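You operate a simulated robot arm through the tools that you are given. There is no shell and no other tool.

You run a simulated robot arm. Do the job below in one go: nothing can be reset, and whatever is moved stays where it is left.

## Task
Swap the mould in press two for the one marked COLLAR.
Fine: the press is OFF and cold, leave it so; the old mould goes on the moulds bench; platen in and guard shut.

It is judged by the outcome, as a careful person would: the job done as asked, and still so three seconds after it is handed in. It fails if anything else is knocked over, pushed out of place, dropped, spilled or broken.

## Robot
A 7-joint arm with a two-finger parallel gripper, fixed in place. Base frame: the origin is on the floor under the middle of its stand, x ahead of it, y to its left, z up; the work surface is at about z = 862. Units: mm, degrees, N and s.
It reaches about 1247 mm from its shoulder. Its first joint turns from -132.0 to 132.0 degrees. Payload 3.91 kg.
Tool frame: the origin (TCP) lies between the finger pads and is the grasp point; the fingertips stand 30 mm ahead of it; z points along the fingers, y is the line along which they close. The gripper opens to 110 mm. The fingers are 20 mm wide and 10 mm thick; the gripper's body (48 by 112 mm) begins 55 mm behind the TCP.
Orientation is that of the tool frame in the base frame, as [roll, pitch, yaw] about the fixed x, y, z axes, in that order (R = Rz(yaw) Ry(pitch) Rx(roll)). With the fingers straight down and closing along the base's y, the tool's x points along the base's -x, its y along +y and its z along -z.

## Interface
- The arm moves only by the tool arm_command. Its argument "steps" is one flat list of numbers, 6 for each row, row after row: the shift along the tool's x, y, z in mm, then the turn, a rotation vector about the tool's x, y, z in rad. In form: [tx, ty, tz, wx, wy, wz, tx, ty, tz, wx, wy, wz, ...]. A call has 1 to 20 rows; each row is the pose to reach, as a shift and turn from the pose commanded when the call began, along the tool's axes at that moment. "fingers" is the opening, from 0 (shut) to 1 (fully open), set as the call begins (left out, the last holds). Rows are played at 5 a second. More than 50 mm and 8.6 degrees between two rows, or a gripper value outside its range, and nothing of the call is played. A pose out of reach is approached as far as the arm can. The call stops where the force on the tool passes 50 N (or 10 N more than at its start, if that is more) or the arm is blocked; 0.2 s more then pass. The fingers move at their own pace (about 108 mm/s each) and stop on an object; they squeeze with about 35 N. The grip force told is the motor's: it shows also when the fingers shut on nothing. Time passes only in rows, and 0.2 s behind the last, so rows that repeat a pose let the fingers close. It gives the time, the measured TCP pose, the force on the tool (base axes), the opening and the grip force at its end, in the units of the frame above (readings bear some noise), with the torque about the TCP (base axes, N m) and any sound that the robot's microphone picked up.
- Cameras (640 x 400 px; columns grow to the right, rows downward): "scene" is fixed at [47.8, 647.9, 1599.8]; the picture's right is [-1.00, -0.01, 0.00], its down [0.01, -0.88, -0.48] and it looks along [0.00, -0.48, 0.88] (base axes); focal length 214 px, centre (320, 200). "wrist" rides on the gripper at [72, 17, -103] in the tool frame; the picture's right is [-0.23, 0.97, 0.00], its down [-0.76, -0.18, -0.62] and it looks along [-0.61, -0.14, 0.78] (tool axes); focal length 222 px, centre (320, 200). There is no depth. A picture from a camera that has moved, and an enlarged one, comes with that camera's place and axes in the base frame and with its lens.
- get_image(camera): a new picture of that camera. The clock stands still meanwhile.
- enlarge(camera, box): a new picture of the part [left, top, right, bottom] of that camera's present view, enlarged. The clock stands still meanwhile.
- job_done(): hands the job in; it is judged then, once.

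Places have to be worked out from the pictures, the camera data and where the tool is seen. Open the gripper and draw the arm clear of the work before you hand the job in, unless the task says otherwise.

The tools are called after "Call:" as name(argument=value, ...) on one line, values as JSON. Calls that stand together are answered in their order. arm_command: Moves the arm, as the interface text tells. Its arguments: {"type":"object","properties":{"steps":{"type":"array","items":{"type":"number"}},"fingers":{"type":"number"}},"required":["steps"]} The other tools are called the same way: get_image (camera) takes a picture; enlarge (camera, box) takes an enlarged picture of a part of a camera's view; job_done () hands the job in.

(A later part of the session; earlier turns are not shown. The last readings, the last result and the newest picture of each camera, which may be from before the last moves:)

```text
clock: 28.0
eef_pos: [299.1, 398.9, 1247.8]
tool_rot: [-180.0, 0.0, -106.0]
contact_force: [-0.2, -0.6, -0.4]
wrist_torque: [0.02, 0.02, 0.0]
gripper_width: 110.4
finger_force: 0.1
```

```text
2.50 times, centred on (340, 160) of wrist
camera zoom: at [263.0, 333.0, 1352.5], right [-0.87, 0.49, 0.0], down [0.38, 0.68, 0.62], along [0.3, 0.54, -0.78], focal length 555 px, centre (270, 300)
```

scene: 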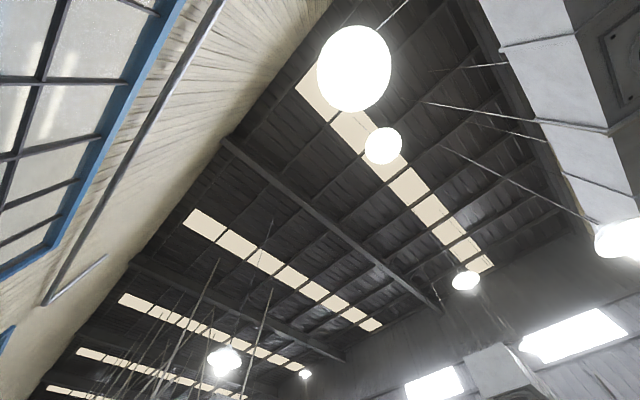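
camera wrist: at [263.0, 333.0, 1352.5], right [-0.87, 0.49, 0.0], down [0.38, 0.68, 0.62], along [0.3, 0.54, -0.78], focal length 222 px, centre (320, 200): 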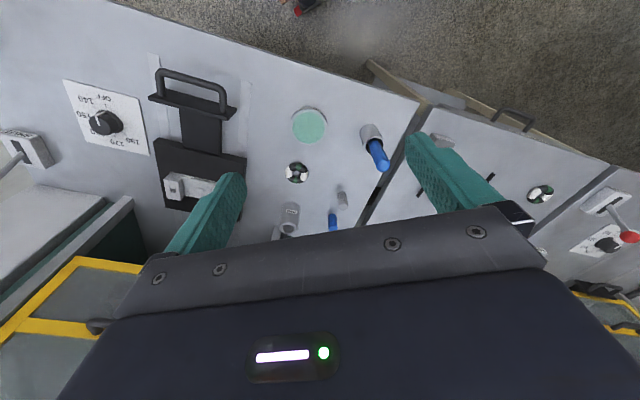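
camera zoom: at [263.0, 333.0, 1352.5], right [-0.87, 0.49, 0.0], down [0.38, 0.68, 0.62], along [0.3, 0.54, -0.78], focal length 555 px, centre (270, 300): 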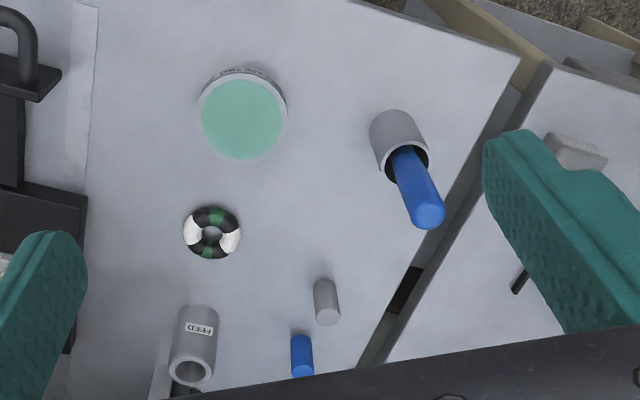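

The mould in the press is marked GASKET on the side facing the robot, so marks are on the moulds' sides. I move lower and turn to face the front of the middle bench, to read its mould's side and the writing on the bench front.

Call:
arm_command(steps=[-4.9, 26.4, 10, 0, 0, -0.136, -9.8, 52.8, 20, 0, 0, -0.272, -14.8, 79.1, 30, 0, 0, -0.408, -19.7, 105.5, 40, 0, 0, -0.544, -24.6, 131.9, 50, 0, 0, -0.68])

Call:
arm_command(steps=[0, 0, 0, 0, -0.12, 0, 0, 0, 0, 0, -0.24, 0, 0, 0, 0, 0, -0.36, 0])

Call:
get_image(camera="wrist")

Call:
enlarge(camera="wrist", box=[200, 0, 520, 200])

```text
clock: 29.2
eef_pos: [179.8, 458.5, 1200.1]
tool_rot: [180.0, 0.0, -67.1]
contact_force: [0.2, -0.2, -1.0]
wrist_torque: [-0.02, 0.0, 0.03]
gripper_width: 109.9
finger_force: 0.0
```

```text
clock: 30.0
eef_pos: [179.5, 458.7, 1198.3]
tool_rot: [180.0, 20.7, -67.2]
contact_force: [0.0, -0.1, -0.4]
wrist_torque: [-0.01, 0.01, 0.01]
gripper_width: 109.8
finger_force: 0.0
```

```text
taken
camera wrist: at [204.5, 355.3, 1270.4], right [-0.98, -0.18, 0.08], down [-0.03, 0.52, 0.85], along [-0.2, 0.83, -0.52], focal length 222 px, centre (320, 200)
```

wrist: 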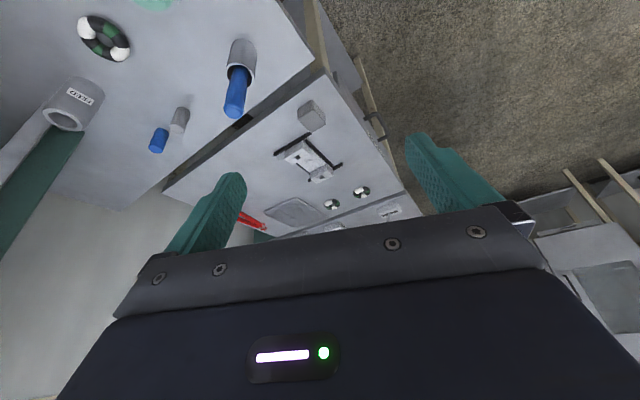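

```text
2.00 times, centred on (360, 100) of wrist
camera zoom: at [204.5, 355.3, 1270.4], right [-0.98, -0.18, 0.08], down [-0.03, 0.52, 0.85], along [-0.2, 0.83, -0.52], focal length 444 px, centre (240, 400)
```

zoom: 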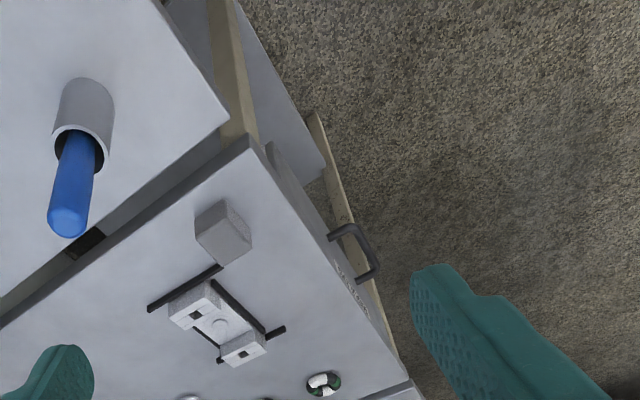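

I enlarge the middle-bench mould and its drawer front.

Call:
enlarge(camera="wrist", box=[265, 120, 365, 190])

Call:
enlarge(camera="wrist", box=[340, 80, 420, 180])

```text
5.71 times, centred on (315, 155) of wrist
camera zoom: at [204.5, 355.3, 1270.4], right [-0.98, -0.18, 0.08], down [-0.03, 0.52, 0.85], along [-0.2, 0.83, -0.52], focal length 1269 px, centre (349, 457)
```

zoom: 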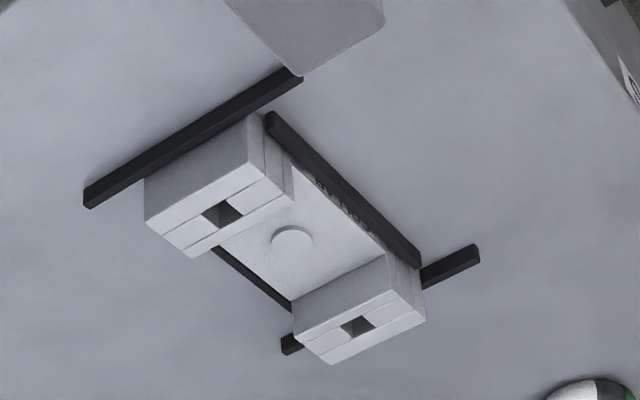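

```text
4.00 times, centred on (380, 130) of wrist
camera zoom: at [204.5, 355.3, 1270.4], right [-0.98, -0.18, 0.08], down [-0.03, 0.52, 0.85], along [-0.2, 0.83, -0.52], focal length 888 px, centre (80, 480)
```

zoom: 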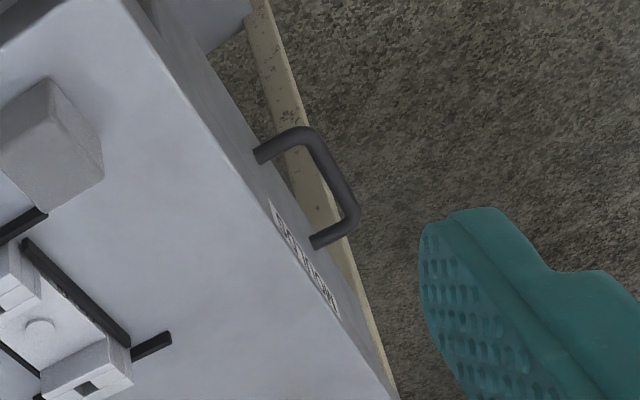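

The mould on the middle bench carries a mark partly hidden by a bar, and the drawer front has a label too. I move round in front of that bench, lower, facing it squarely.

Call:
arm_command(steps=[-12.5, 31.3, 16.4, 0.0466, 0, 0.1238, -25.1, 62.6, 32.8, 0.0931, 0, 0.2476, -37.6, 94, 49.1, 0.1397, 0, 0.3713, -50.1, 125.3, 65.5, 0.1862, 0, 0.4951, -62.7, 156.6, 81.9, 0.2328, 0, 0.6189, -75.2, 187.9, 98.3, 0.2793, 0, 0.7427, -87.7, 219.3, 114.6, 0.3259, 0, 0.8664, -100.3, 250.6, 131, 0.3724, 0, 0.9902, -112.8, 281.9, 147.4, 0.419, 0, 1.114])

Call:
get_image(camera="wrist")

Call:
enlarge(camera="wrist", box=[200, 0, 520, 200])

```text
clock: 32.0
eef_pos: [-141.2, 494.8, 1102.7]
tool_rot: [180.0, 20.7, -135.5]
contact_force: [0.1, -0.7, 0.3]
wrist_torque: [-0.01, 0.03, 0.0]
gripper_width: 109.8
finger_force: 0.1
```

```text
taken
camera wrist: at [-227.5, 432.9, 1173.8], right [-0.53, 0.84, 0.08], down [0.48, 0.22, 0.85], along [0.7, 0.49, -0.52], focal length 222 px, centre (320, 200)
```

wrist: 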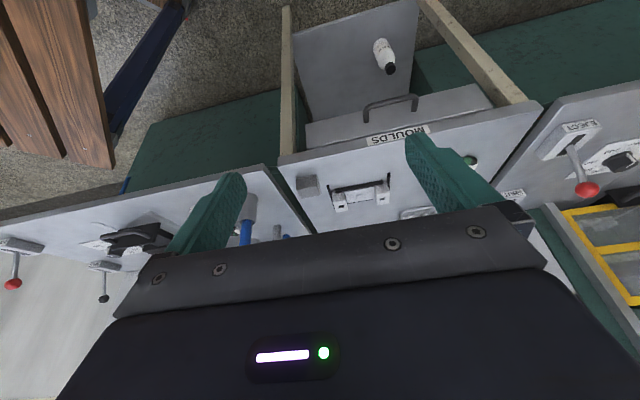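

```text
2.00 times, centred on (360, 100) of wrist
camera zoom: at [-227.5, 432.9, 1173.8], right [-0.53, 0.84, 0.08], down [0.48, 0.22, 0.85], along [0.7, 0.49, -0.52], focal length 444 px, centre (240, 400)
```

zoom: 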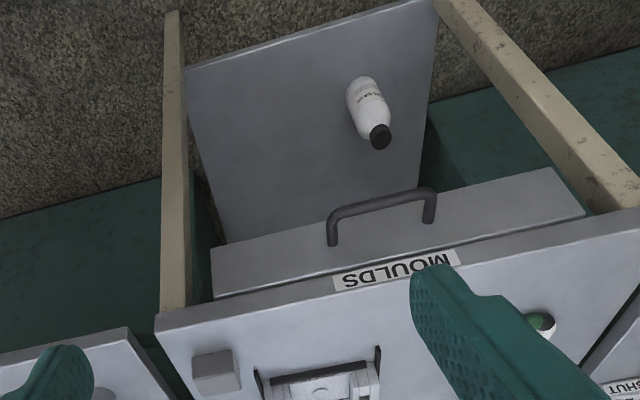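

The middle bench is labelled MOULDS. I enlarge the mould lying on it, to read its mark.

Call:
enlarge(camera="wrist", box=[310, 160, 410, 220])

Call:
enlarge(camera="wrist", box=[520, 100, 640, 220])

Call:
enlarge(camera="wrist", box=[0, 180, 200, 310])

```text
6.40 times, centred on (360, 190) of wrist
camera zoom: at [-227.5, 432.9, 1173.8], right [-0.53, 0.84, 0.08], down [0.48, 0.22, 0.85], along [0.7, 0.49, -0.52], focal length 1422 px, centre (64, 264)
```

zoom: 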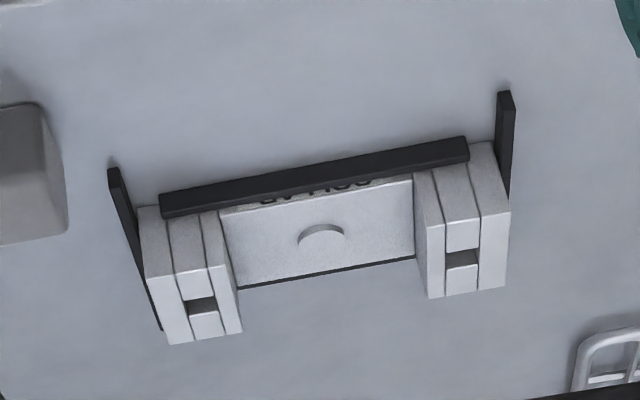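

```text
3.33 times, centred on (580, 160) of wrist
camera zoom: at [-227.5, 432.9, 1173.8], right [-0.53, 0.84, 0.08], down [0.48, 0.22, 0.85], along [0.7, 0.49, -0.52], focal length 740 px, centre (-547, 333)
```

zoom: 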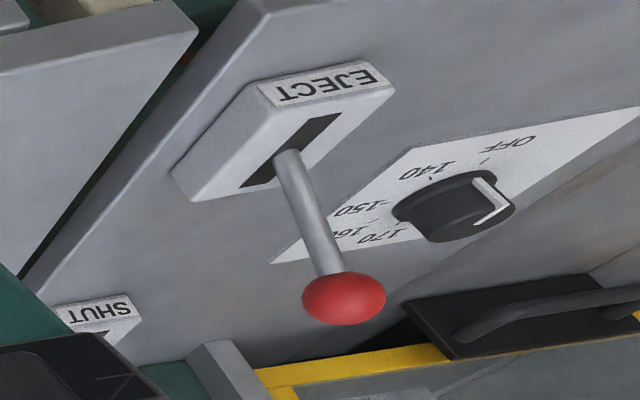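

```text
3.08 times, centred on (100, 245) of wrist
camera zoom: at [-227.5, 432.9, 1173.8], right [-0.53, 0.84, 0.08], down [0.48, 0.22, 0.85], along [0.7, 0.49, -0.52], focal length 684 px, centre (997, 62)
```

zoom: 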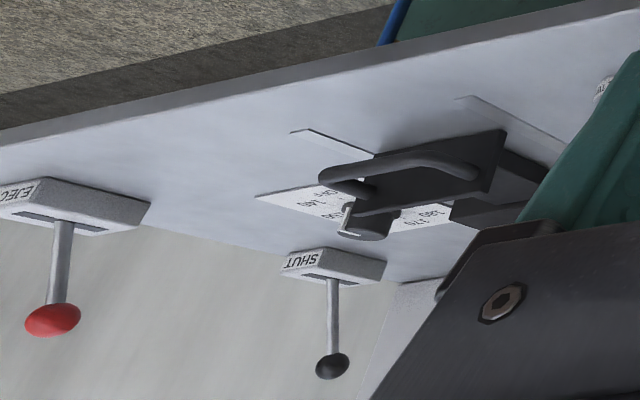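

The mark on that mould is mostly behind the bar; I enlarge it further.

Call:
enlarge(camera="wrist", box=[340, 180, 380, 200])

```text
16.00 times, centred on (360, 190) of wrist
camera zoom: at [-227.5, 432.9, 1173.8], right [-0.53, 0.84, 0.08], down [0.48, 0.22, 0.85], along [0.7, 0.49, -0.52], focal length 3554 px, centre (-320, 360)
```

zoom: 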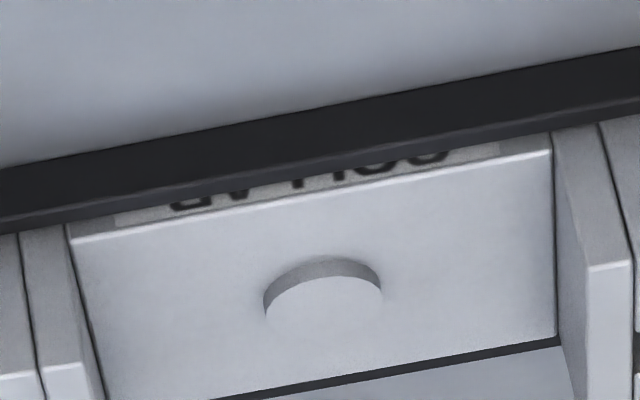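

The tops of the letters read COLLAR, so the mould in the bar nest on the MOULDS bench is the one wanted. I now move above it, straightening the tool, to measure it and the nest.

Call:
arm_command(steps=[-39.6, 1.3, 17.7, 0, 0.04, 0, -79.3, 2.6, 35.4, 0, 0.08, 0, -118.9, 3.9, 53, 0, 0.12, 0, -158.5, 5.2, 70.7, 0, 0.16, 0, -198.2, 6.5, 88.4, 0, 0.2, 0, -237.8, 7.8, 106.1, 0, 0.24, 0, -277.4, 9.1, 123.7, 0, 0.28, 0, -317.1, 10.4, 141.4, 0, 0.32, 0, -356.7, 11.7, 159.1, 0, 0.36, 0])

Call:
get_image(camera="wrist")

Call:
enlarge(camera="wrist", box=[200, 0, 440, 150])

```text
clock: 34.0
eef_pos: [127.9, 776.7, 1079.9]
tool_rot: [180.0, 0.0, -135.3]
contact_force: [0.1, -0.4, 1.1]
wrist_torque: [0.04, -0.04, 0.02]
gripper_width: 109.9
finger_force: 0.1
```

```text
taken
camera wrist: at [64.4, 736.4, 1182.4], right [-0.52, 0.85, 0.0], down [0.67, 0.41, 0.62], along [0.53, 0.33, -0.78], focal length 222 px, centre (320, 200)
```

wrist: 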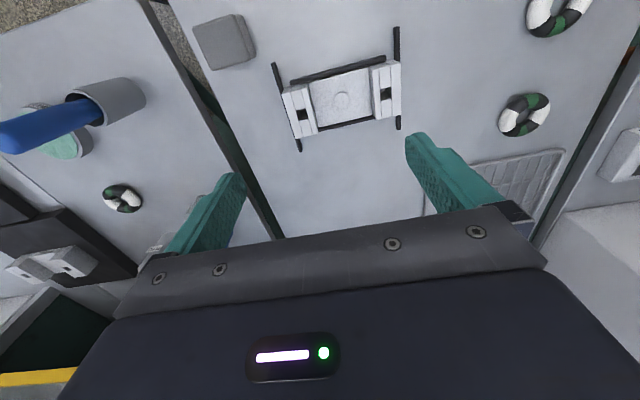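

```text
2.67 times, centred on (320, 75) of wrist
camera zoom: at [64.4, 736.4, 1182.4], right [-0.52, 0.85, 0.0], down [0.67, 0.41, 0.62], along [0.53, 0.33, -0.78], focal length 592 px, centre (320, 533)
```

zoom: 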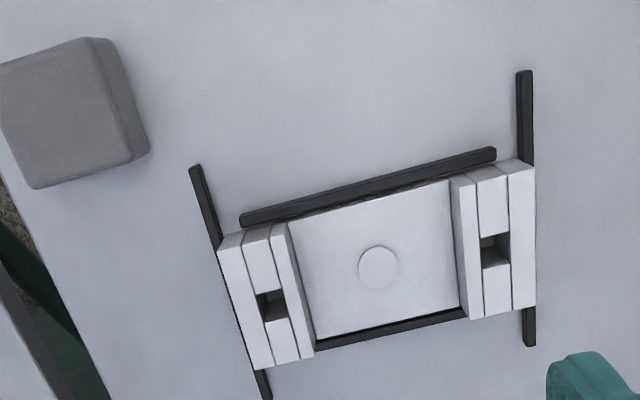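

The mould's centre disc triangulates to about (116, 803, 874). I descend a bit for a closer look at it and the nest bars.

Call:
arm_command(steps=[-15, 0, 45, 0, 0, 0, -30, 0, 90, 0, 0, 0])

Call:
get_image(camera="wrist")

Call:
enlarge(camera="wrist", box=[220, 0, 460, 150])

```text
clock: 34.6
eef_pos: [149.1, 796.5, 989.2]
tool_rot: [179.9, 0.0, -135.4]
contact_force: [-0.1, 0.1, 1.0]
wrist_torque: [0.03, 0.01, 0.02]
gripper_width: 110.0
finger_force: 0.0
```

```text
taken
camera wrist: at [86.1, 757.0, 1092.5], right [-0.52, 0.85, 0.0], down [0.67, 0.41, 0.62], along [0.53, 0.33, -0.78], focal length 222 px, centre (320, 200)
```

wrist: 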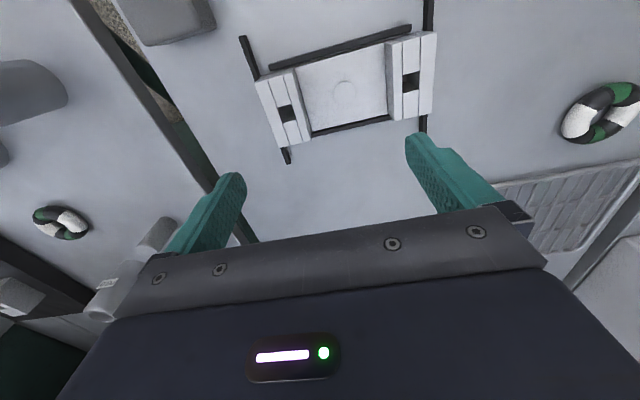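

```text
2.67 times, centred on (340, 75) of wrist
camera zoom: at [86.1, 757.0, 1092.5], right [-0.52, 0.85, 0.0], down [0.67, 0.41, 0.62], along [0.53, 0.33, -0.78], focal length 592 px, centre (267, 533)
```

zoom: 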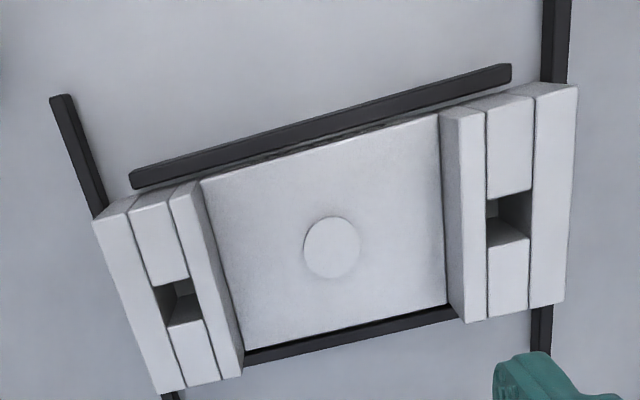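

I enlarge each end of the mould to see its build and how close the bars are.

Call:
enlarge(camera="wrist", box=[375, 20, 455, 130])

Call:
enlarge(camera="wrist", box=[235, 50, 335, 170])

Call:
enlarge(camera="wrist", box=[290, 20, 390, 80])

```text
3.64 times, centred on (415, 75) of wrist
camera zoom: at [86.1, 757.0, 1092.5], right [-0.52, 0.85, 0.0], down [0.67, 0.41, 0.62], along [0.53, 0.33, -0.78], focal length 808 px, centre (-26, 654)
```

zoom: 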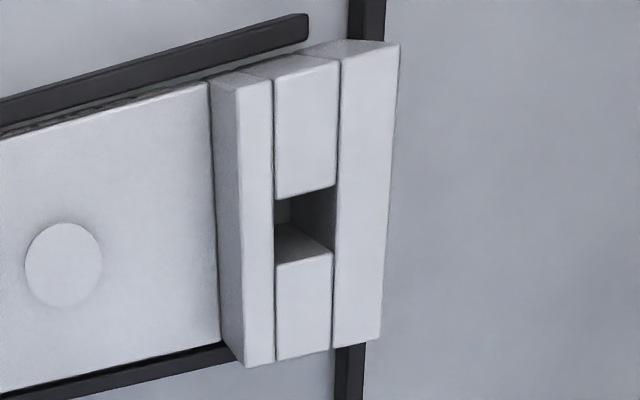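

```text
3.33 times, centred on (285, 110) of wrist
camera zoom: at [86.1, 757.0, 1092.5], right [-0.52, 0.85, 0.0], down [0.67, 0.41, 0.62], along [0.53, 0.33, -0.78], focal length 740 px, centre (437, 500)
```

zoom: 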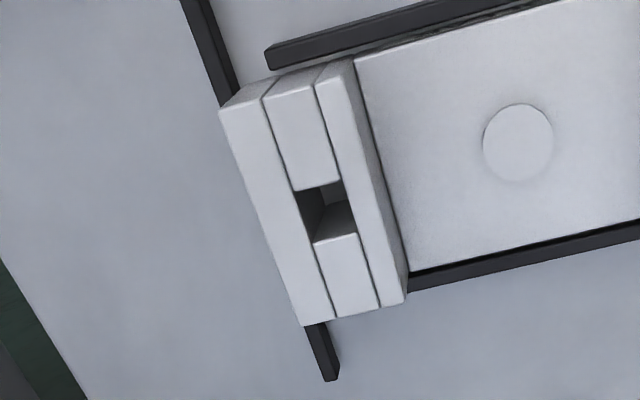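

```text
6.40 times, centred on (340, 50) of wrist
camera zoom: at [86.1, 757.0, 1092.5], right [-0.52, 0.85, 0.0], down [0.67, 0.41, 0.62], along [0.53, 0.33, -0.78], focal length 1422 px, centre (192, 1160)
```

zoom: 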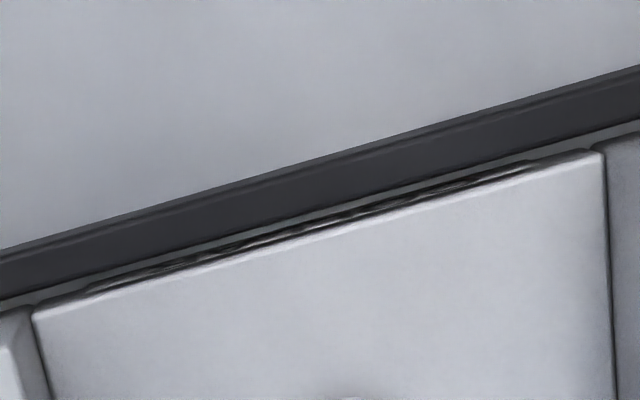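

The COLLAR mould measures about 135 mm along the bench by 56 mm deep, with end blocks about 38 mm high, centred near (116, 801) and square to the 45° line of the benches. Before planning the grasp I go and look at the GASKET mould on press two's platen from above.

Call:
arm_command(steps=[0, 0, -47.5, 0, 0, 0, 0, 0, -95, 0, 0, 0, 0, 0, -142.5, 0, 0, 0, 0, 0, -190, 0, 0, 0, -10.4, -47.2, -190, 0, 0, 0, -20.8, -94.4, -190, 0, 0, 0, -31.2, -141.5, -190, 0, 0, 0, -41.5, -188.7, -190, 0, 0, 0, -51.9, -235.9, -190, 0, 0, 0, -62.3, -283, -190, 0, 0, 0, -72.7, -330.2, -190, 0, 0, 0, -83.1, -377.3, -190, 0, 0, 0, -93.5, -424.5, -190, 0, 0, 0, -103.9, -471.7, -190, 0, 0, 0, -114.2, -518.8, -190, 0, 0, 0, -124.6, -566, -190, 0, 0, 0, -135, -613, -190, 0, 0, 0, -135, -613, -145, 0, 0, 0, -135, -613, -100, 0, 0, 0])

Call:
get_image(camera="wrist")

Call:
enlarge(camera="wrist", box=[200, 0, 440, 150])

```text
clock: 38.6
eef_pos: [676.1, 457.3, 1087.4]
tool_rot: [-179.9, 0.1, -135.5]
contact_force: [-0.4, 0.0, 0.9]
wrist_torque: [-0.03, 0.0, -0.01]
gripper_width: 109.8
finger_force: 0.1
```

```text
taken
camera wrist: at [611.6, 417.3, 1191.2], right [-0.52, 0.85, 0.0], down [0.67, 0.41, 0.62], along [0.53, 0.33, -0.78], focal length 222 px, centre (320, 200)
```

wrist: 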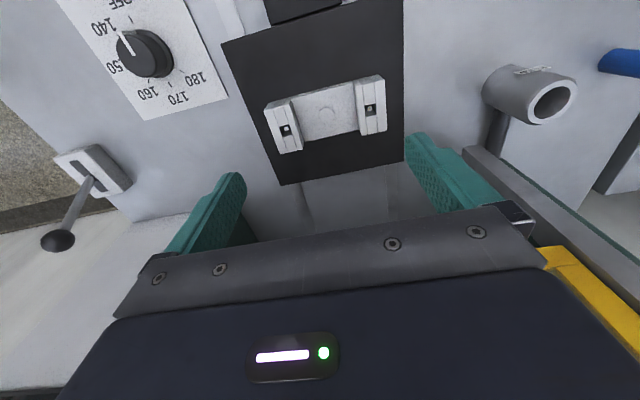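

```text
2.67 times, centred on (320, 75) of wrist
camera zoom: at [611.6, 417.3, 1191.2], right [-0.52, 0.85, 0.0], down [0.67, 0.41, 0.62], along [0.53, 0.33, -0.78], focal length 592 px, centre (320, 533)
```

zoom: 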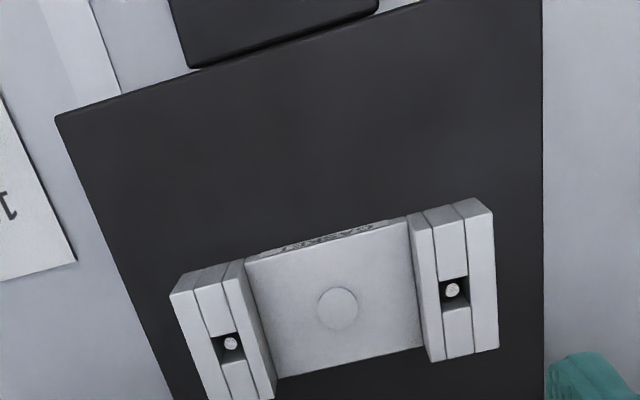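

The pins of the platen show inside GASKET's two square holes, so each mould seats over two pins about 101 mm apart; GASKET is centred at about u=-151, v=816 (683, 470), plate top near z 907. I turn the gripper 90° so that it closes across the mould's depth, centred over it.

Call:
arm_command(steps=[-1.3, 0.4, 0, 0, 0, -0.1436, -2.6, 0.8, 0, 0, 0, -0.2872, -4, 1.1, 0, 0, 0, -0.4308, -5.3, 1.5, 0, 0, 0, -0.5744, -6.6, 1.9, 0, 0, 0, -0.718, -7.9, 2.3, 0, 0, 0, -0.8615, -9.2, 2.7, 0, 0, 0, -1.0051, -10.5, 3.1, 0, 0, 0, -1.1487, -11.9, 3.4, 0, 0, 0, -1.2923, -13.2, 3.8, 0, 0, 0, -1.4359, -14.5, 4.2, 0, 0, 0, -1.5795])

Call:
get_image(camera="wrist")

Call:
enlarge(camera="wrist", box=[200, 0, 440, 150])

```text
clock: 41.0
eef_pos: [682.6, 470.2, 1087.7]
tool_rot: [180.0, 0.1, -44.7]
contact_force: [-0.2, -0.6, 0.3]
wrist_torque: [-0.01, -0.02, -0.01]
gripper_width: 110.2
finger_force: 0.1
```

```text
taken
camera wrist: at [722.7, 406.2, 1191.5], right [-0.85, -0.53, 0.0], down [-0.42, 0.66, 0.62], along [-0.33, 0.53, -0.78], focal length 222 px, centre (320, 200)
```

wrist: 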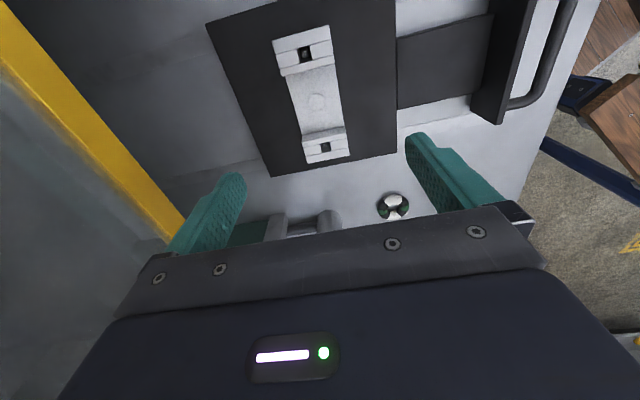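

```text
2.67 times, centred on (320, 75) of wrist
camera zoom: at [722.7, 406.2, 1191.5], right [-0.85, -0.53, 0.0], down [-0.42, 0.66, 0.62], along [-0.33, 0.53, -0.78], focal length 592 px, centre (320, 533)
```

zoom: 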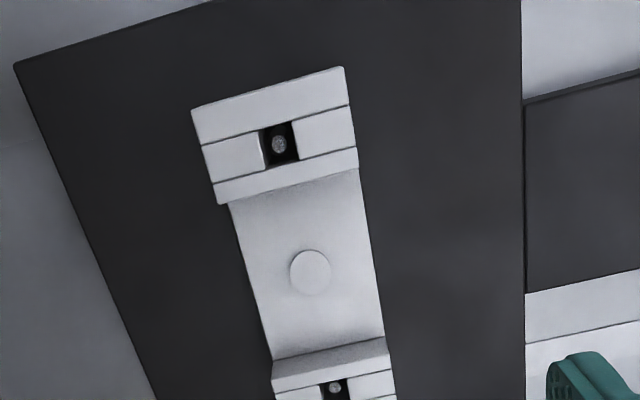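

The disc shows about 4 mm to the +v side of the tool axis, so I shift by that and come down partway, fingers open, then check.

Call:
arm_command(steps=[0.7, -4, 30, 0, 0, 0, 0.7, -4, 70, 0, 0, 0, 0.7, -4, 110, 0, 0, 0, 0.7, -4, 125, 0, 0, 0], fingers=1)

Call:
get_image(camera="wrist")

Call:
enlarge(camera="wrist", box=[200, 40, 440, 190])

```text
clock: 42.0
eef_pos: [687.1, 473.2, 961.8]
tool_rot: [180.0, -0.1, -44.8]
contact_force: [-0.5, -0.4, 0.6]
wrist_torque: [-0.02, -0.07, -0.01]
gripper_width: 109.8
finger_force: 0.1
```

```text
taken
camera wrist: at [726.6, 408.6, 1065.8], right [-0.85, -0.53, 0.0], down [-0.41, 0.66, 0.62], along [-0.33, 0.53, -0.78], focal length 222 px, centre (320, 200)
```

wrist: 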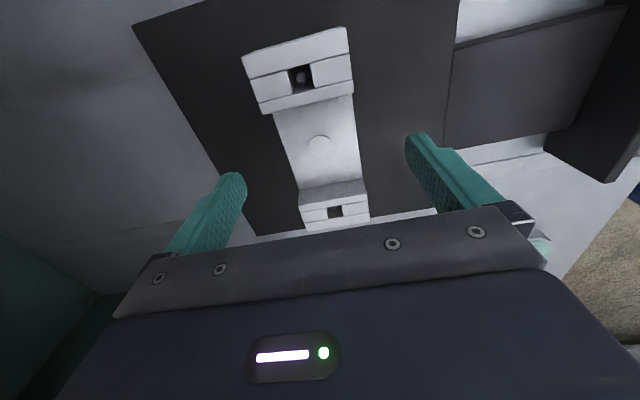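

```text
2.67 times, centred on (320, 115) of wrist
camera zoom: at [726.6, 408.6, 1065.8], right [-0.85, -0.53, 0.0], down [-0.41, 0.66, 0.62], along [-0.33, 0.53, -0.78], focal length 592 px, centre (320, 427)
```

zoom: 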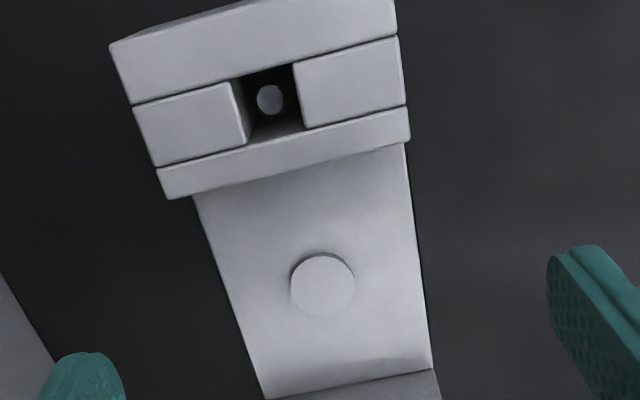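

The disc is now centred on the tool axis, with its top at about z 906. I come down 30 mm more in small steps so the pads straddle the plate.

Call:
arm_command(steps=[0, 0, 10, 0, 0, 0, 0, 0, 18, 0, 0, 0, 0, 0, 24, 0, 0, 0, 0, 0, 28, 0, 0, 0, 0, 0, 30, 0, 0, 0])

Call:
get_image(camera="wrist")

Call:
enlarge(camera="wrist", box=[200, 90, 440, 240])

```text
clock: 43.2
eef_pos: [686.4, 472.8, 932.7]
tool_rot: [-180.0, 0.0, -44.8]
contact_force: [0.4, 0.0, -0.2]
wrist_torque: [0.02, 0.01, 0.01]
gripper_width: 109.8
finger_force: 0.1
```

```text
taken
camera wrist: at [726.1, 408.3, 1036.0], right [-0.85, -0.53, 0.0], down [-0.41, 0.66, 0.62], along [-0.33, 0.53, -0.78], focal length 222 px, centre (320, 200)
```

wrist: 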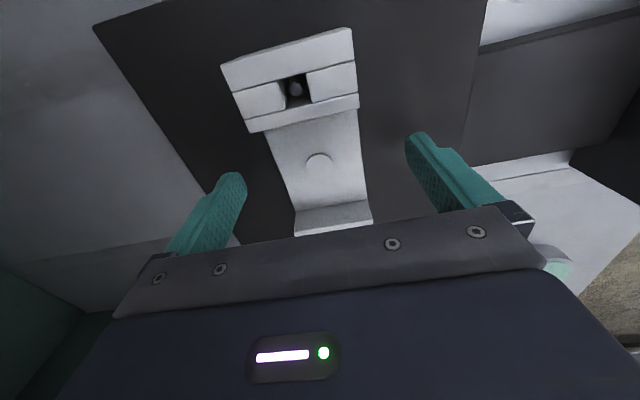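

```text
2.67 times, centred on (320, 165) of wrist
camera zoom: at [726.1, 408.3, 1036.0], right [-0.85, -0.53, 0.0], down [-0.41, 0.66, 0.62], along [-0.33, 0.53, -0.78], focal length 592 px, centre (320, 293)
```

zoom: 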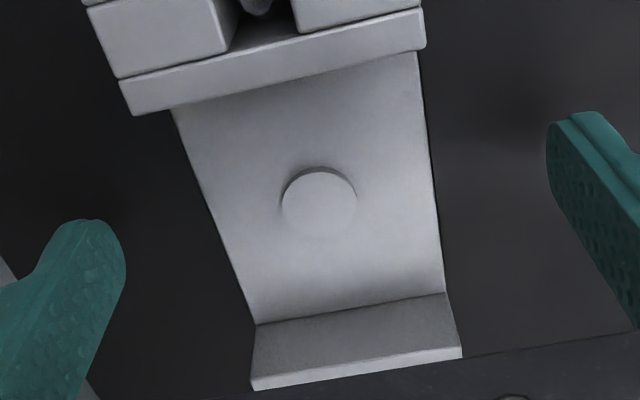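

The plate top is near z 905 with the fingertips at 903. I go 6 mm deeper, then close on the plate's sides.

Call:
arm_command(steps=[0, 0, 2, 0, 0, 0, 0, 0, 4, 0, 0, 0, 0, 0, 6, 0, 0, 0])

Call:
arm_command(steps=[0, 0, 0, 0, 0, 0, 0, 0, 0, 0, 0, 0, 0, 0, 0, 0, 0, 0, 0, 0, 0, 0, 0, 0], fingers=0.4)

Call:
enlarge(camera="wrist", box=[200, 90, 440, 240])

```text
clock: 44.0
eef_pos: [687.4, 471.4, 926.4]
tool_rot: [179.9, 0.0, -45.0]
contact_force: [0.7, 0.7, -0.1]
wrist_torque: [0.02, -0.03, 0.0]
gripper_width: 110.0
finger_force: 0.1
```

```text
clock: 45.0
eef_pos: [686.5, 471.5, 926.5]
tool_rot: [-179.9, 0.0, -44.9]
contact_force: [0.3, 1.0, -0.6]
wrist_torque: [0.12, -0.1, -0.06]
gripper_width: 57.7
finger_force: 34.7
```

```text
2.67 times, centred on (320, 165) of wrist
camera zoom: at [726.1, 407.9, 1030.2], right [-0.85, -0.53, 0.0], down [-0.41, 0.66, 0.62], along [-0.33, 0.53, -0.78], focal length 592 px, centre (320, 293)
```

zoom: 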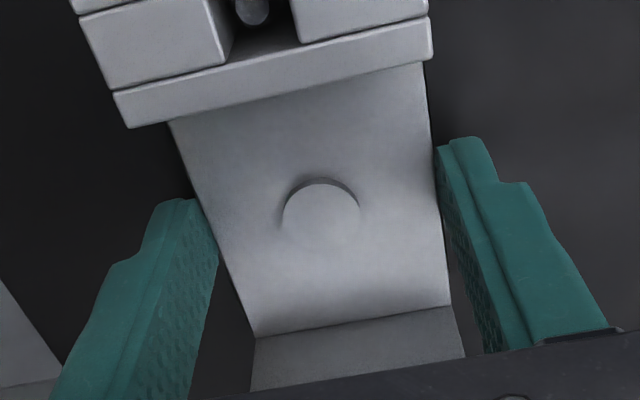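

Gripped at 57.7 mm with 34.7 N. I lift slowly, 10 mm at first, and watch the weight and grip.

Call:
arm_command(steps=[0, 0, -2, 0, 0, 0, 0, 0, -4, 0, 0, 0, 0, 0, -7, 0, 0, 0, 0, 0, -10, 0, 0, 0])

Call:
enlarge(camera="wrist", box=[160, 0, 480, 240])

```text
clock: 46.0
eef_pos: [686.7, 471.9, 937.6]
tool_rot: [180.0, 0.0, -45.0]
contact_force: [0.3, -0.4, -5.2]
wrist_torque: [0.0, -0.01, 0.03]
gripper_width: 57.5
finger_force: 34.8
```

```text
1.67 times, centred on (320, 120) of wrist
camera zoom: at [726.0, 408.2, 1040.4], right [-0.85, -0.53, 0.0], down [-0.41, 0.66, 0.62], along [-0.33, 0.53, -0.78], focal length 370 px, centre (320, 333)
```

zoom: 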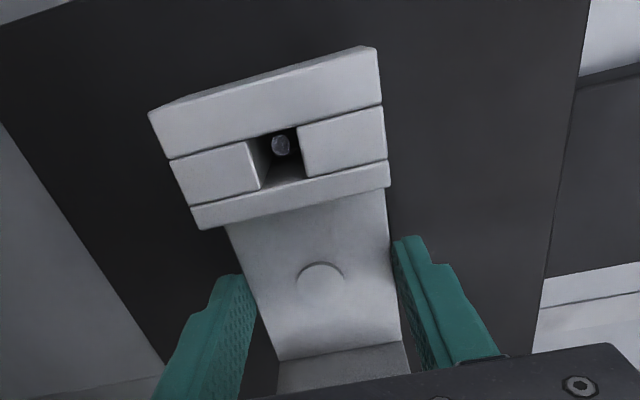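

It lifted cleanly (about 0.53 kg) and level. I raise it clear of the pins, back off a little from the guard, and carry it over to above the clear area behind the nest on the MOULDS bench.

Call:
arm_command(steps=[0, 0, -25, 0, 0, 0, 0, 0, -60, 0, 0, 0, 0, 10, -100, 0, 0, 0, 0, 35, -140, 0, 0, 0, 0, 55, -180, 0, 0, 0, 0, 60, -205, 0, 0, 0, -30, 60, -205, 0, 0, 0, -75, 60, -205, 0, 0, 0, -122, 59, -205, 0, 0, 0, -169, 58, -205, 0, 0, 0, -216, 57, -205, 0, 0, 0, -263, 56, -205, 0, 0, 0, -310, 55, -205, 0, 0, 0, -357, 54, -205, 0, 0, 0, -404, 53, -205, 0, 0, 0, -451, 52, -205, 0, 0, 0, -498, 51, -205, 0, 0, 0, -545, 51, -205, 0, 0, 0, -592, 51, -205, 0, 0, 0, -636, 51, -205, 0, 0, 0])

Call:
get_image(camera="wrist")

```text
clock: 50.2
eef_pos: [199.3, 885.2, 1143.6]
tool_rot: [-180.0, -0.1, -45.0]
contact_force: [1.8, 0.4, -3.2]
wrist_torque: [0.04, 0.1, 0.01]
gripper_width: 57.5
finger_force: 34.9
```

```text
taken
camera wrist: at [238.9, 821.0, 1247.2], right [-0.85, -0.53, 0.0], down [-0.41, 0.66, 0.62], along [-0.33, 0.53, -0.78], focal length 222 px, centre (320, 200)
```

wrist: 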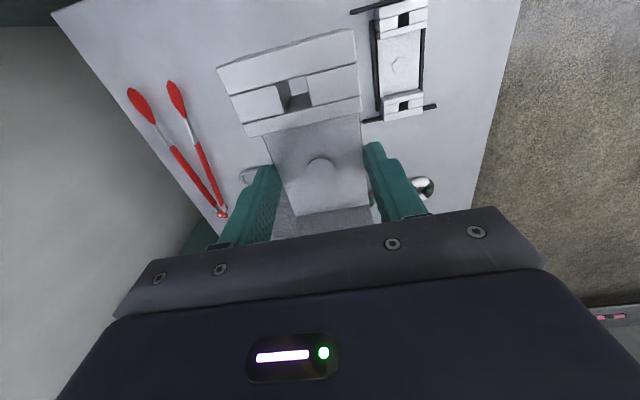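

The landing spot is clear of the nest, tongs and mat. I descend to about 10 mm above the bench.

Call:
arm_command(steps=[0, 0, 45, 0, 0, 0, 0, 0, 90, 0, 0, 0, 0, 0, 135, 0, 0, 0, 0, 0, 175, 0, 0, 0, 0, 0, 205, 0, 0, 0, 0, 0, 225, 0, 0, 0, 0, 0, 236, 0, 0, 0])

Call:
get_image(camera="wrist")

```text
clock: 51.8
eef_pos: [199.8, 886.4, 904.9]
tool_rot: [180.0, 0.0, -44.9]
contact_force: [-0.2, 0.2, -4.7]
wrist_torque: [-0.01, -0.03, -0.03]
gripper_width: 57.7
finger_force: 35.1
```

```text
taken
camera wrist: at [239.3, 821.1, 1009.1], right [-0.85, -0.53, 0.0], down [-0.41, 0.66, 0.62], along [-0.33, 0.53, -0.78], focal length 222 px, centre (320, 200)
```

wrist: 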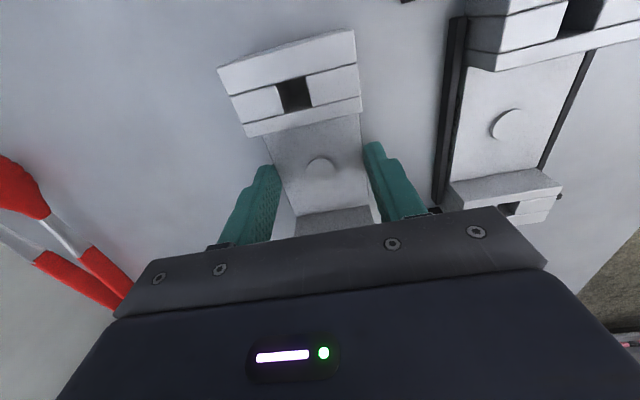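

I lower in small steps and watch for the bench taking the weight.

Call:
arm_command(steps=[0, 0, 2, 0, 0, 0, 0, 0, 4, 0, 0, 0, 0, 0, 6, 0, 0, 0, 0, 0, 7, 0, 0, 0])

Call:
arm_command(steps=[0, 0, 1, 0, 0, 0, 0, 0, 2, 0, 0, 0])

```text
clock: 52.8
eef_pos: [201.6, 885.2, 898.5]
tool_rot: [-179.9, 0.0, -44.9]
contact_force: [0.4, 0.8, -3.9]
wrist_torque: [-0.05, -0.01, -0.02]
gripper_width: 57.6
finger_force: 34.8
```

```text
clock: 53.4
eef_pos: [200.4, 884.8, 898.6]
tool_rot: [-179.8, 0.0, -44.8]
contact_force: [1.7, -0.6, 9.6]
wrist_torque: [-0.81, -0.32, 0.01]
gripper_width: 57.9
finger_force: 35.3
```

The bench has taken the load at TCP z ≈ 898. I ease up 1 mm and open the fingers moderately.

Call:
arm_command(steps=[0, 0, -1, 0, 0, 0, 0, 0, -1, 0, 0, 0])

Call:
arm_command(steps=[0, 0, 0, 0, 0, 0, 0, 0, 0, 0, 0, 0, 0, 0, 0, 0, 0, 0], fingers=0.72)

Call:
get_image(camera="wrist")

```text
clock: 54.0
eef_pos: [199.9, 885.7, 897.9]
tool_rot: [180.0, 0.0, -44.9]
contact_force: [3.5, -0.6, 9.4]
wrist_torque: [0.74, 0.12, -0.18]
gripper_width: 57.6
finger_force: 35.0
```

```text
clock: 54.8
eef_pos: [200.5, 885.0, 897.6]
tool_rot: [-180.0, 0.1, -44.9]
contact_force: [-0.6, -0.3, 0.4]
wrist_torque: [0.01, -0.01, 0.01]
gripper_width: 79.2
finger_force: 0.1
```

```text
taken
camera wrist: at [239.2, 820.9, 1001.4], right [-0.85, -0.53, 0.0], down [-0.41, 0.66, 0.62], along [-0.33, 0.53, -0.78], focal length 222 px, centre (320, 200)
```

wrist: 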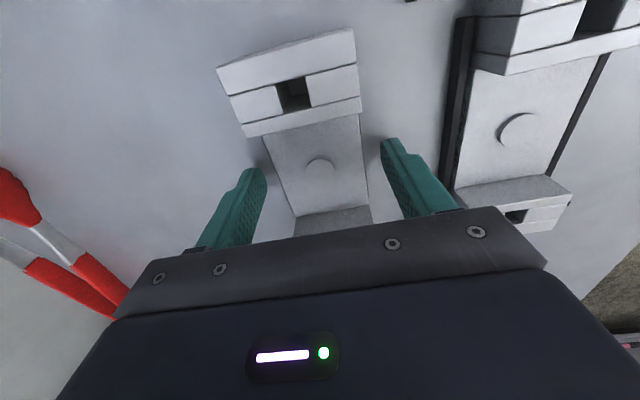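

GASKET rests flat on the MOULDS bench. I rise and move over the nest with the COLLAR mould.

Call:
arm_command(steps=[0, 0, -30, 0, 0, 0, 0, 0, -70, 0, 0, 0, 0, 0, -110, 0, 0, 0, 0, 40, -110, 0, 0, 0, 0, 80, -110, 0, 0, 0, 0, 120, -110, 0, 0, 0])

Call:
get_image(camera="wrist")

Call:
enlarge(camera="wrist", box=[200, 20, 440, 170])

```text
clock: 56.2
eef_pos: [115.7, 800.7, 1008.7]
tool_rot: [180.0, 0.1, -44.9]
contact_force: [0.1, 0.6, -2.0]
wrist_torque: [0.0, 0.01, -0.02]
gripper_width: 79.3
finger_force: 0.0
```

```text
taken
camera wrist: at [155.1, 736.2, 1112.2], right [-0.85, -0.53, 0.0], down [-0.41, 0.66, 0.62], along [-0.33, 0.53, -0.78], focal length 222 px, centre (320, 200)
```

wrist: 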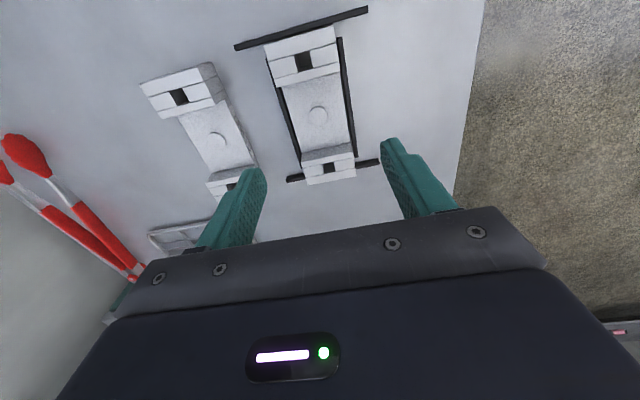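

```text
2.67 times, centred on (320, 95) of wrist
camera zoom: at [155.1, 736.2, 1112.2], right [-0.85, -0.53, 0.0], down [-0.41, 0.66, 0.62], along [-0.33, 0.53, -0.78], focal length 592 px, centre (320, 480)
```

zoom: 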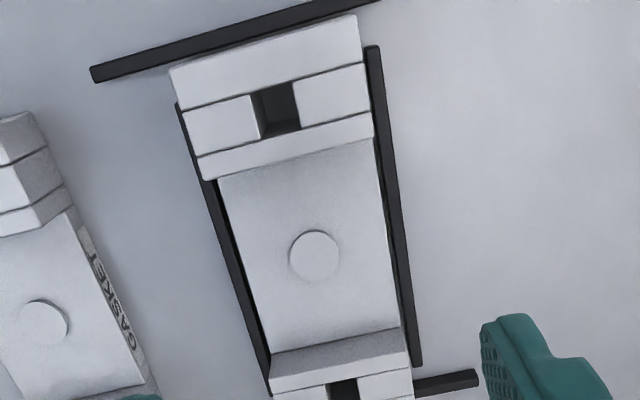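

The nest bars hug the mould and look about 8 mm high against a 12 mm plate, so I can only grip the plate's upper few mm between the end blocks. I align (about 2.5 mm each way) and come down to check.

Call:
arm_command(steps=[-2.5, -2.3, 20, 0, 0, 0, -2.5, -2.3, 45, 0, 0, 0, -2.5, -2.3, 68, 0, 0, 0])

Call:
get_image(camera="wrist")

Call:
enlarge(camera="wrist", box=[200, 70, 440, 220])

```text
clock: 57.0
eef_pos: [115.4, 804.3, 940.2]
tool_rot: [-180.0, 0.0, -44.9]
contact_force: [-0.3, -0.3, 0.0]
wrist_torque: [0.01, 0.01, -0.01]
gripper_width: 79.2
finger_force: 0.1
```

```text
taken
camera wrist: at [154.4, 739.4, 1043.9], right [-0.85, -0.53, 0.0], down [-0.41, 0.66, 0.62], along [-0.33, 0.53, -0.78], focal length 222 px, centre (320, 200)
```

wrist: 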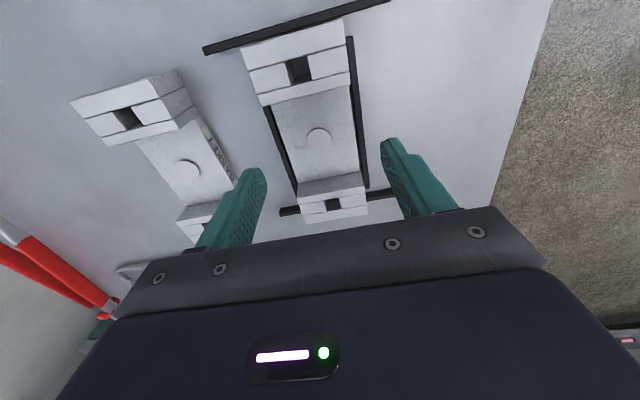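

```text
2.67 times, centred on (320, 145) of wrist
camera zoom: at [154.4, 739.4, 1043.9], right [-0.85, -0.53, 0.0], down [-0.41, 0.66, 0.62], along [-0.33, 0.53, -0.78], focal length 592 px, centre (320, 347)
```

zoom: 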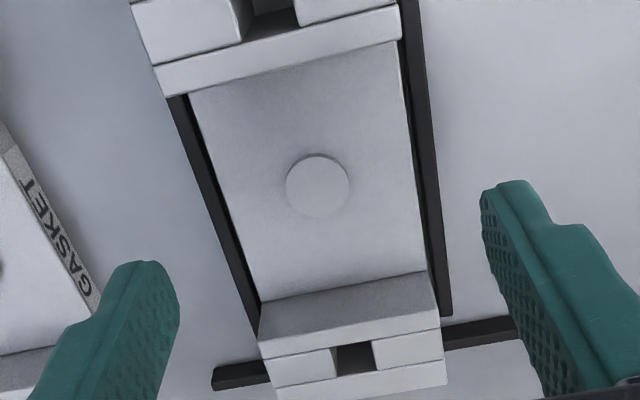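

I correct another millimetre or so and descend to just above the bar height.

Call:
arm_command(steps=[1.2, -0.8, 12, 0, 0, 0, 1.2, -0.8, 22, 0, 0, 0, 1.2, -0.8, 29, 0, 0, 0, 1.2, -0.8, 32, 0, 0, 0])

Call:
enlarge(camera="wrist", box=[200, 90, 440, 240])

```text
clock: 58.0
eef_pos: [116.3, 803.3, 908.8]
tool_rot: [-180.0, 0.1, -44.9]
contact_force: [-1.1, -0.2, -0.2]
wrist_torque: [-0.01, -0.02, 0.0]
gripper_width: 79.2
finger_force: 0.1
```

```text
2.67 times, centred on (320, 165) of wrist
camera zoom: at [155.9, 739.0, 1011.8], right [-0.85, -0.53, 0.0], down [-0.41, 0.66, 0.62], along [-0.33, 0.53, -0.78], focal length 592 px, centre (320, 293)
```

zoom: 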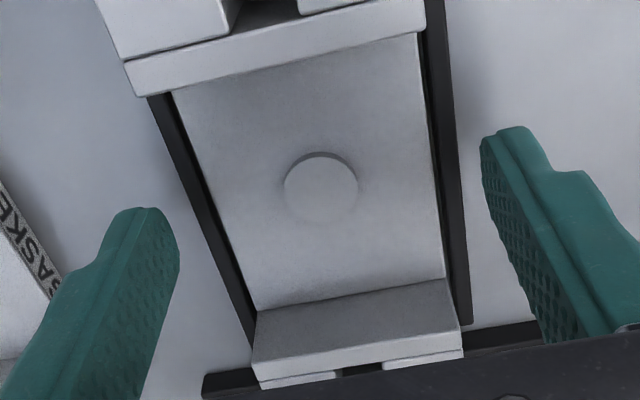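

I centre it along the mould by 1.5 mm more and narrow the fingers to about 63 mm so that the tips stand over the bars, just outside the plate.

Call:
arm_command(steps=[1.5, 0, 0, 0, 0, 0, 1.5, 0, 0, 0, 0, 0, 1.5, 0, 2, 0, 0, 0], fingers=0.57)

Call:
enlarge(camera="wrist", box=[220, 110, 420, 235])

```text
clock: 58.8
eef_pos: [117.9, 801.6, 906.0]
tool_rot: [-180.0, 0.0, -44.8]
contact_force: [0.4, -0.7, -0.3]
wrist_torque: [0.03, 0.01, -0.01]
gripper_width: 62.5
finger_force: 0.1
```

```text
3.20 times, centred on (320, 172) of wrist
camera zoom: at [157.0, 737.7, 1009.9], right [-0.85, -0.53, 0.0], down [-0.41, 0.66, 0.62], along [-0.33, 0.53, -0.78], focal length 711 px, centre (320, 288)
```

zoom: 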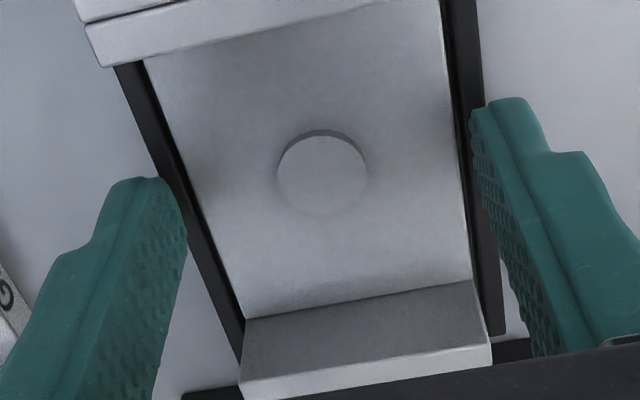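

The tips stand over the bars on both sides. I lower millimetre by millimetre, feeling for the bars.

Call:
arm_command(steps=[0, 0, 1, 0, 0, 0, 0, 0, 2, 0, 0, 0])

Call:
arm_command(steps=[0, 0, 1, 0, 0, 0])

Call:
arm_command(steps=[0, 0, 1, 0, 0, 0])

```text
clock: 59.4
eef_pos: [118.2, 802.4, 903.5]
tool_rot: [179.9, 0.0, -44.9]
contact_force: [-0.5, 0.2, -0.4]
wrist_torque: [0.05, 0.0, 0.02]
gripper_width: 62.6
finger_force: 0.1
```

```text
clock: 59.8
eef_pos: [117.7, 802.5, 903.9]
tool_rot: [180.0, 0.0, -44.9]
contact_force: [-0.6, -0.7, 0.2]
wrist_torque: [0.02, 0.01, -0.01]
gripper_width: 62.6
finger_force: 0.1
```

```text
clock: 60.2
eef_pos: [118.1, 801.5, 901.8]
tool_rot: [180.0, -0.1, -44.9]
contact_force: [1.0, 0.2, 0.1]
wrist_torque: [0.03, 0.01, -0.03]
gripper_width: 62.7
finger_force: 0.1
```

No contact yet at z ≈ 902; I go on in 1 mm steps.

Call:
arm_command(steps=[0, 0, 1, 0, 0, 0])

Call:
arm_command(steps=[0, 0, 1, 0, 0, 0])

Call:
enlarge(camera="wrist", box=[220, 110, 420, 235])

```text
clock: 60.6
eef_pos: [117.5, 801.8, 902.4]
tool_rot: [-180.0, 0.0, -44.9]
contact_force: [0.8, -0.1, 5.6]
wrist_torque: [-0.2, 0.11, 0.08]
gripper_width: 62.6
finger_force: 0.1
```

```text
clock: 61.0
eef_pos: [117.3, 802.0, 900.9]
tool_rot: [-179.9, 0.2, -44.9]
contact_force: [3.2, -3.8, 22.5]
wrist_torque: [-0.73, 0.34, 0.34]
gripper_width: 63.0
finger_force: 0.6
```

```text
3.20 times, centred on (320, 172) of wrist
camera zoom: at [157.3, 737.6, 1005.5], right [-0.85, -0.53, 0.0], down [-0.41, 0.66, 0.62], along [-0.33, 0.53, -0.78], focal length 711 px, centre (320, 288)
```

zoom: 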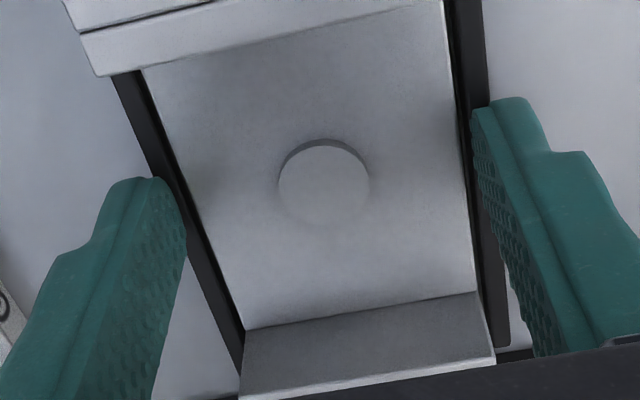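

The tips touched the bars at about z 901.8. I rise 1.7 mm so they are just free and close on the plate's upper edge.

Call:
arm_command(steps=[0, 0, -1.7, 0, 0, 0])

Call:
arm_command(steps=[0, 0, 0, 0, 0, 0, 0, 0, 0, 0, 0, 0, 0, 0, 0, 0, 0, 0], fingers=0.4)

Call:
enlarge(camera="wrist", box=[220, 110, 420, 235])

```text
clock: 61.4
eef_pos: [117.7, 800.9, 900.9]
tool_rot: [-179.9, 0.0, -44.8]
contact_force: [0.8, -0.3, 15.4]
wrist_torque: [-0.22, 0.09, -0.07]
gripper_width: 62.5
finger_force: 0.1
```

```text
clock: 62.2
eef_pos: [118.0, 801.5, 901.9]
tool_rot: [-180.0, -0.1, -44.9]
contact_force: [-0.6, 0.9, 12.9]
wrist_torque: [0.01, 0.04, 0.03]
gripper_width: 57.6
finger_force: 34.9
```

```text
3.20 times, centred on (320, 172) of wrist
camera zoom: at [157.1, 737.7, 1005.5], right [-0.85, -0.53, 0.0], down [-0.41, 0.66, 0.62], along [-0.33, 0.53, -0.78], focal length 711 px, centre (320, 288)
```

zoom: 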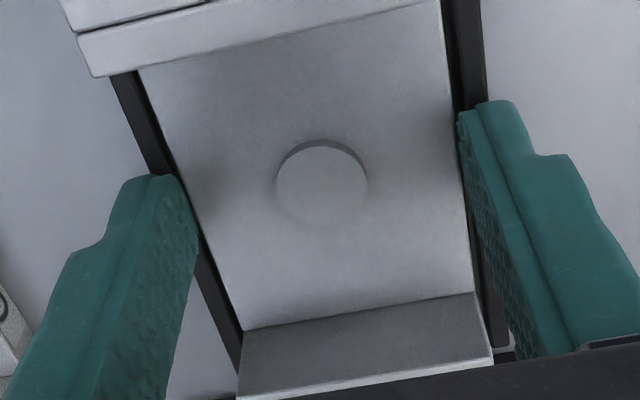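

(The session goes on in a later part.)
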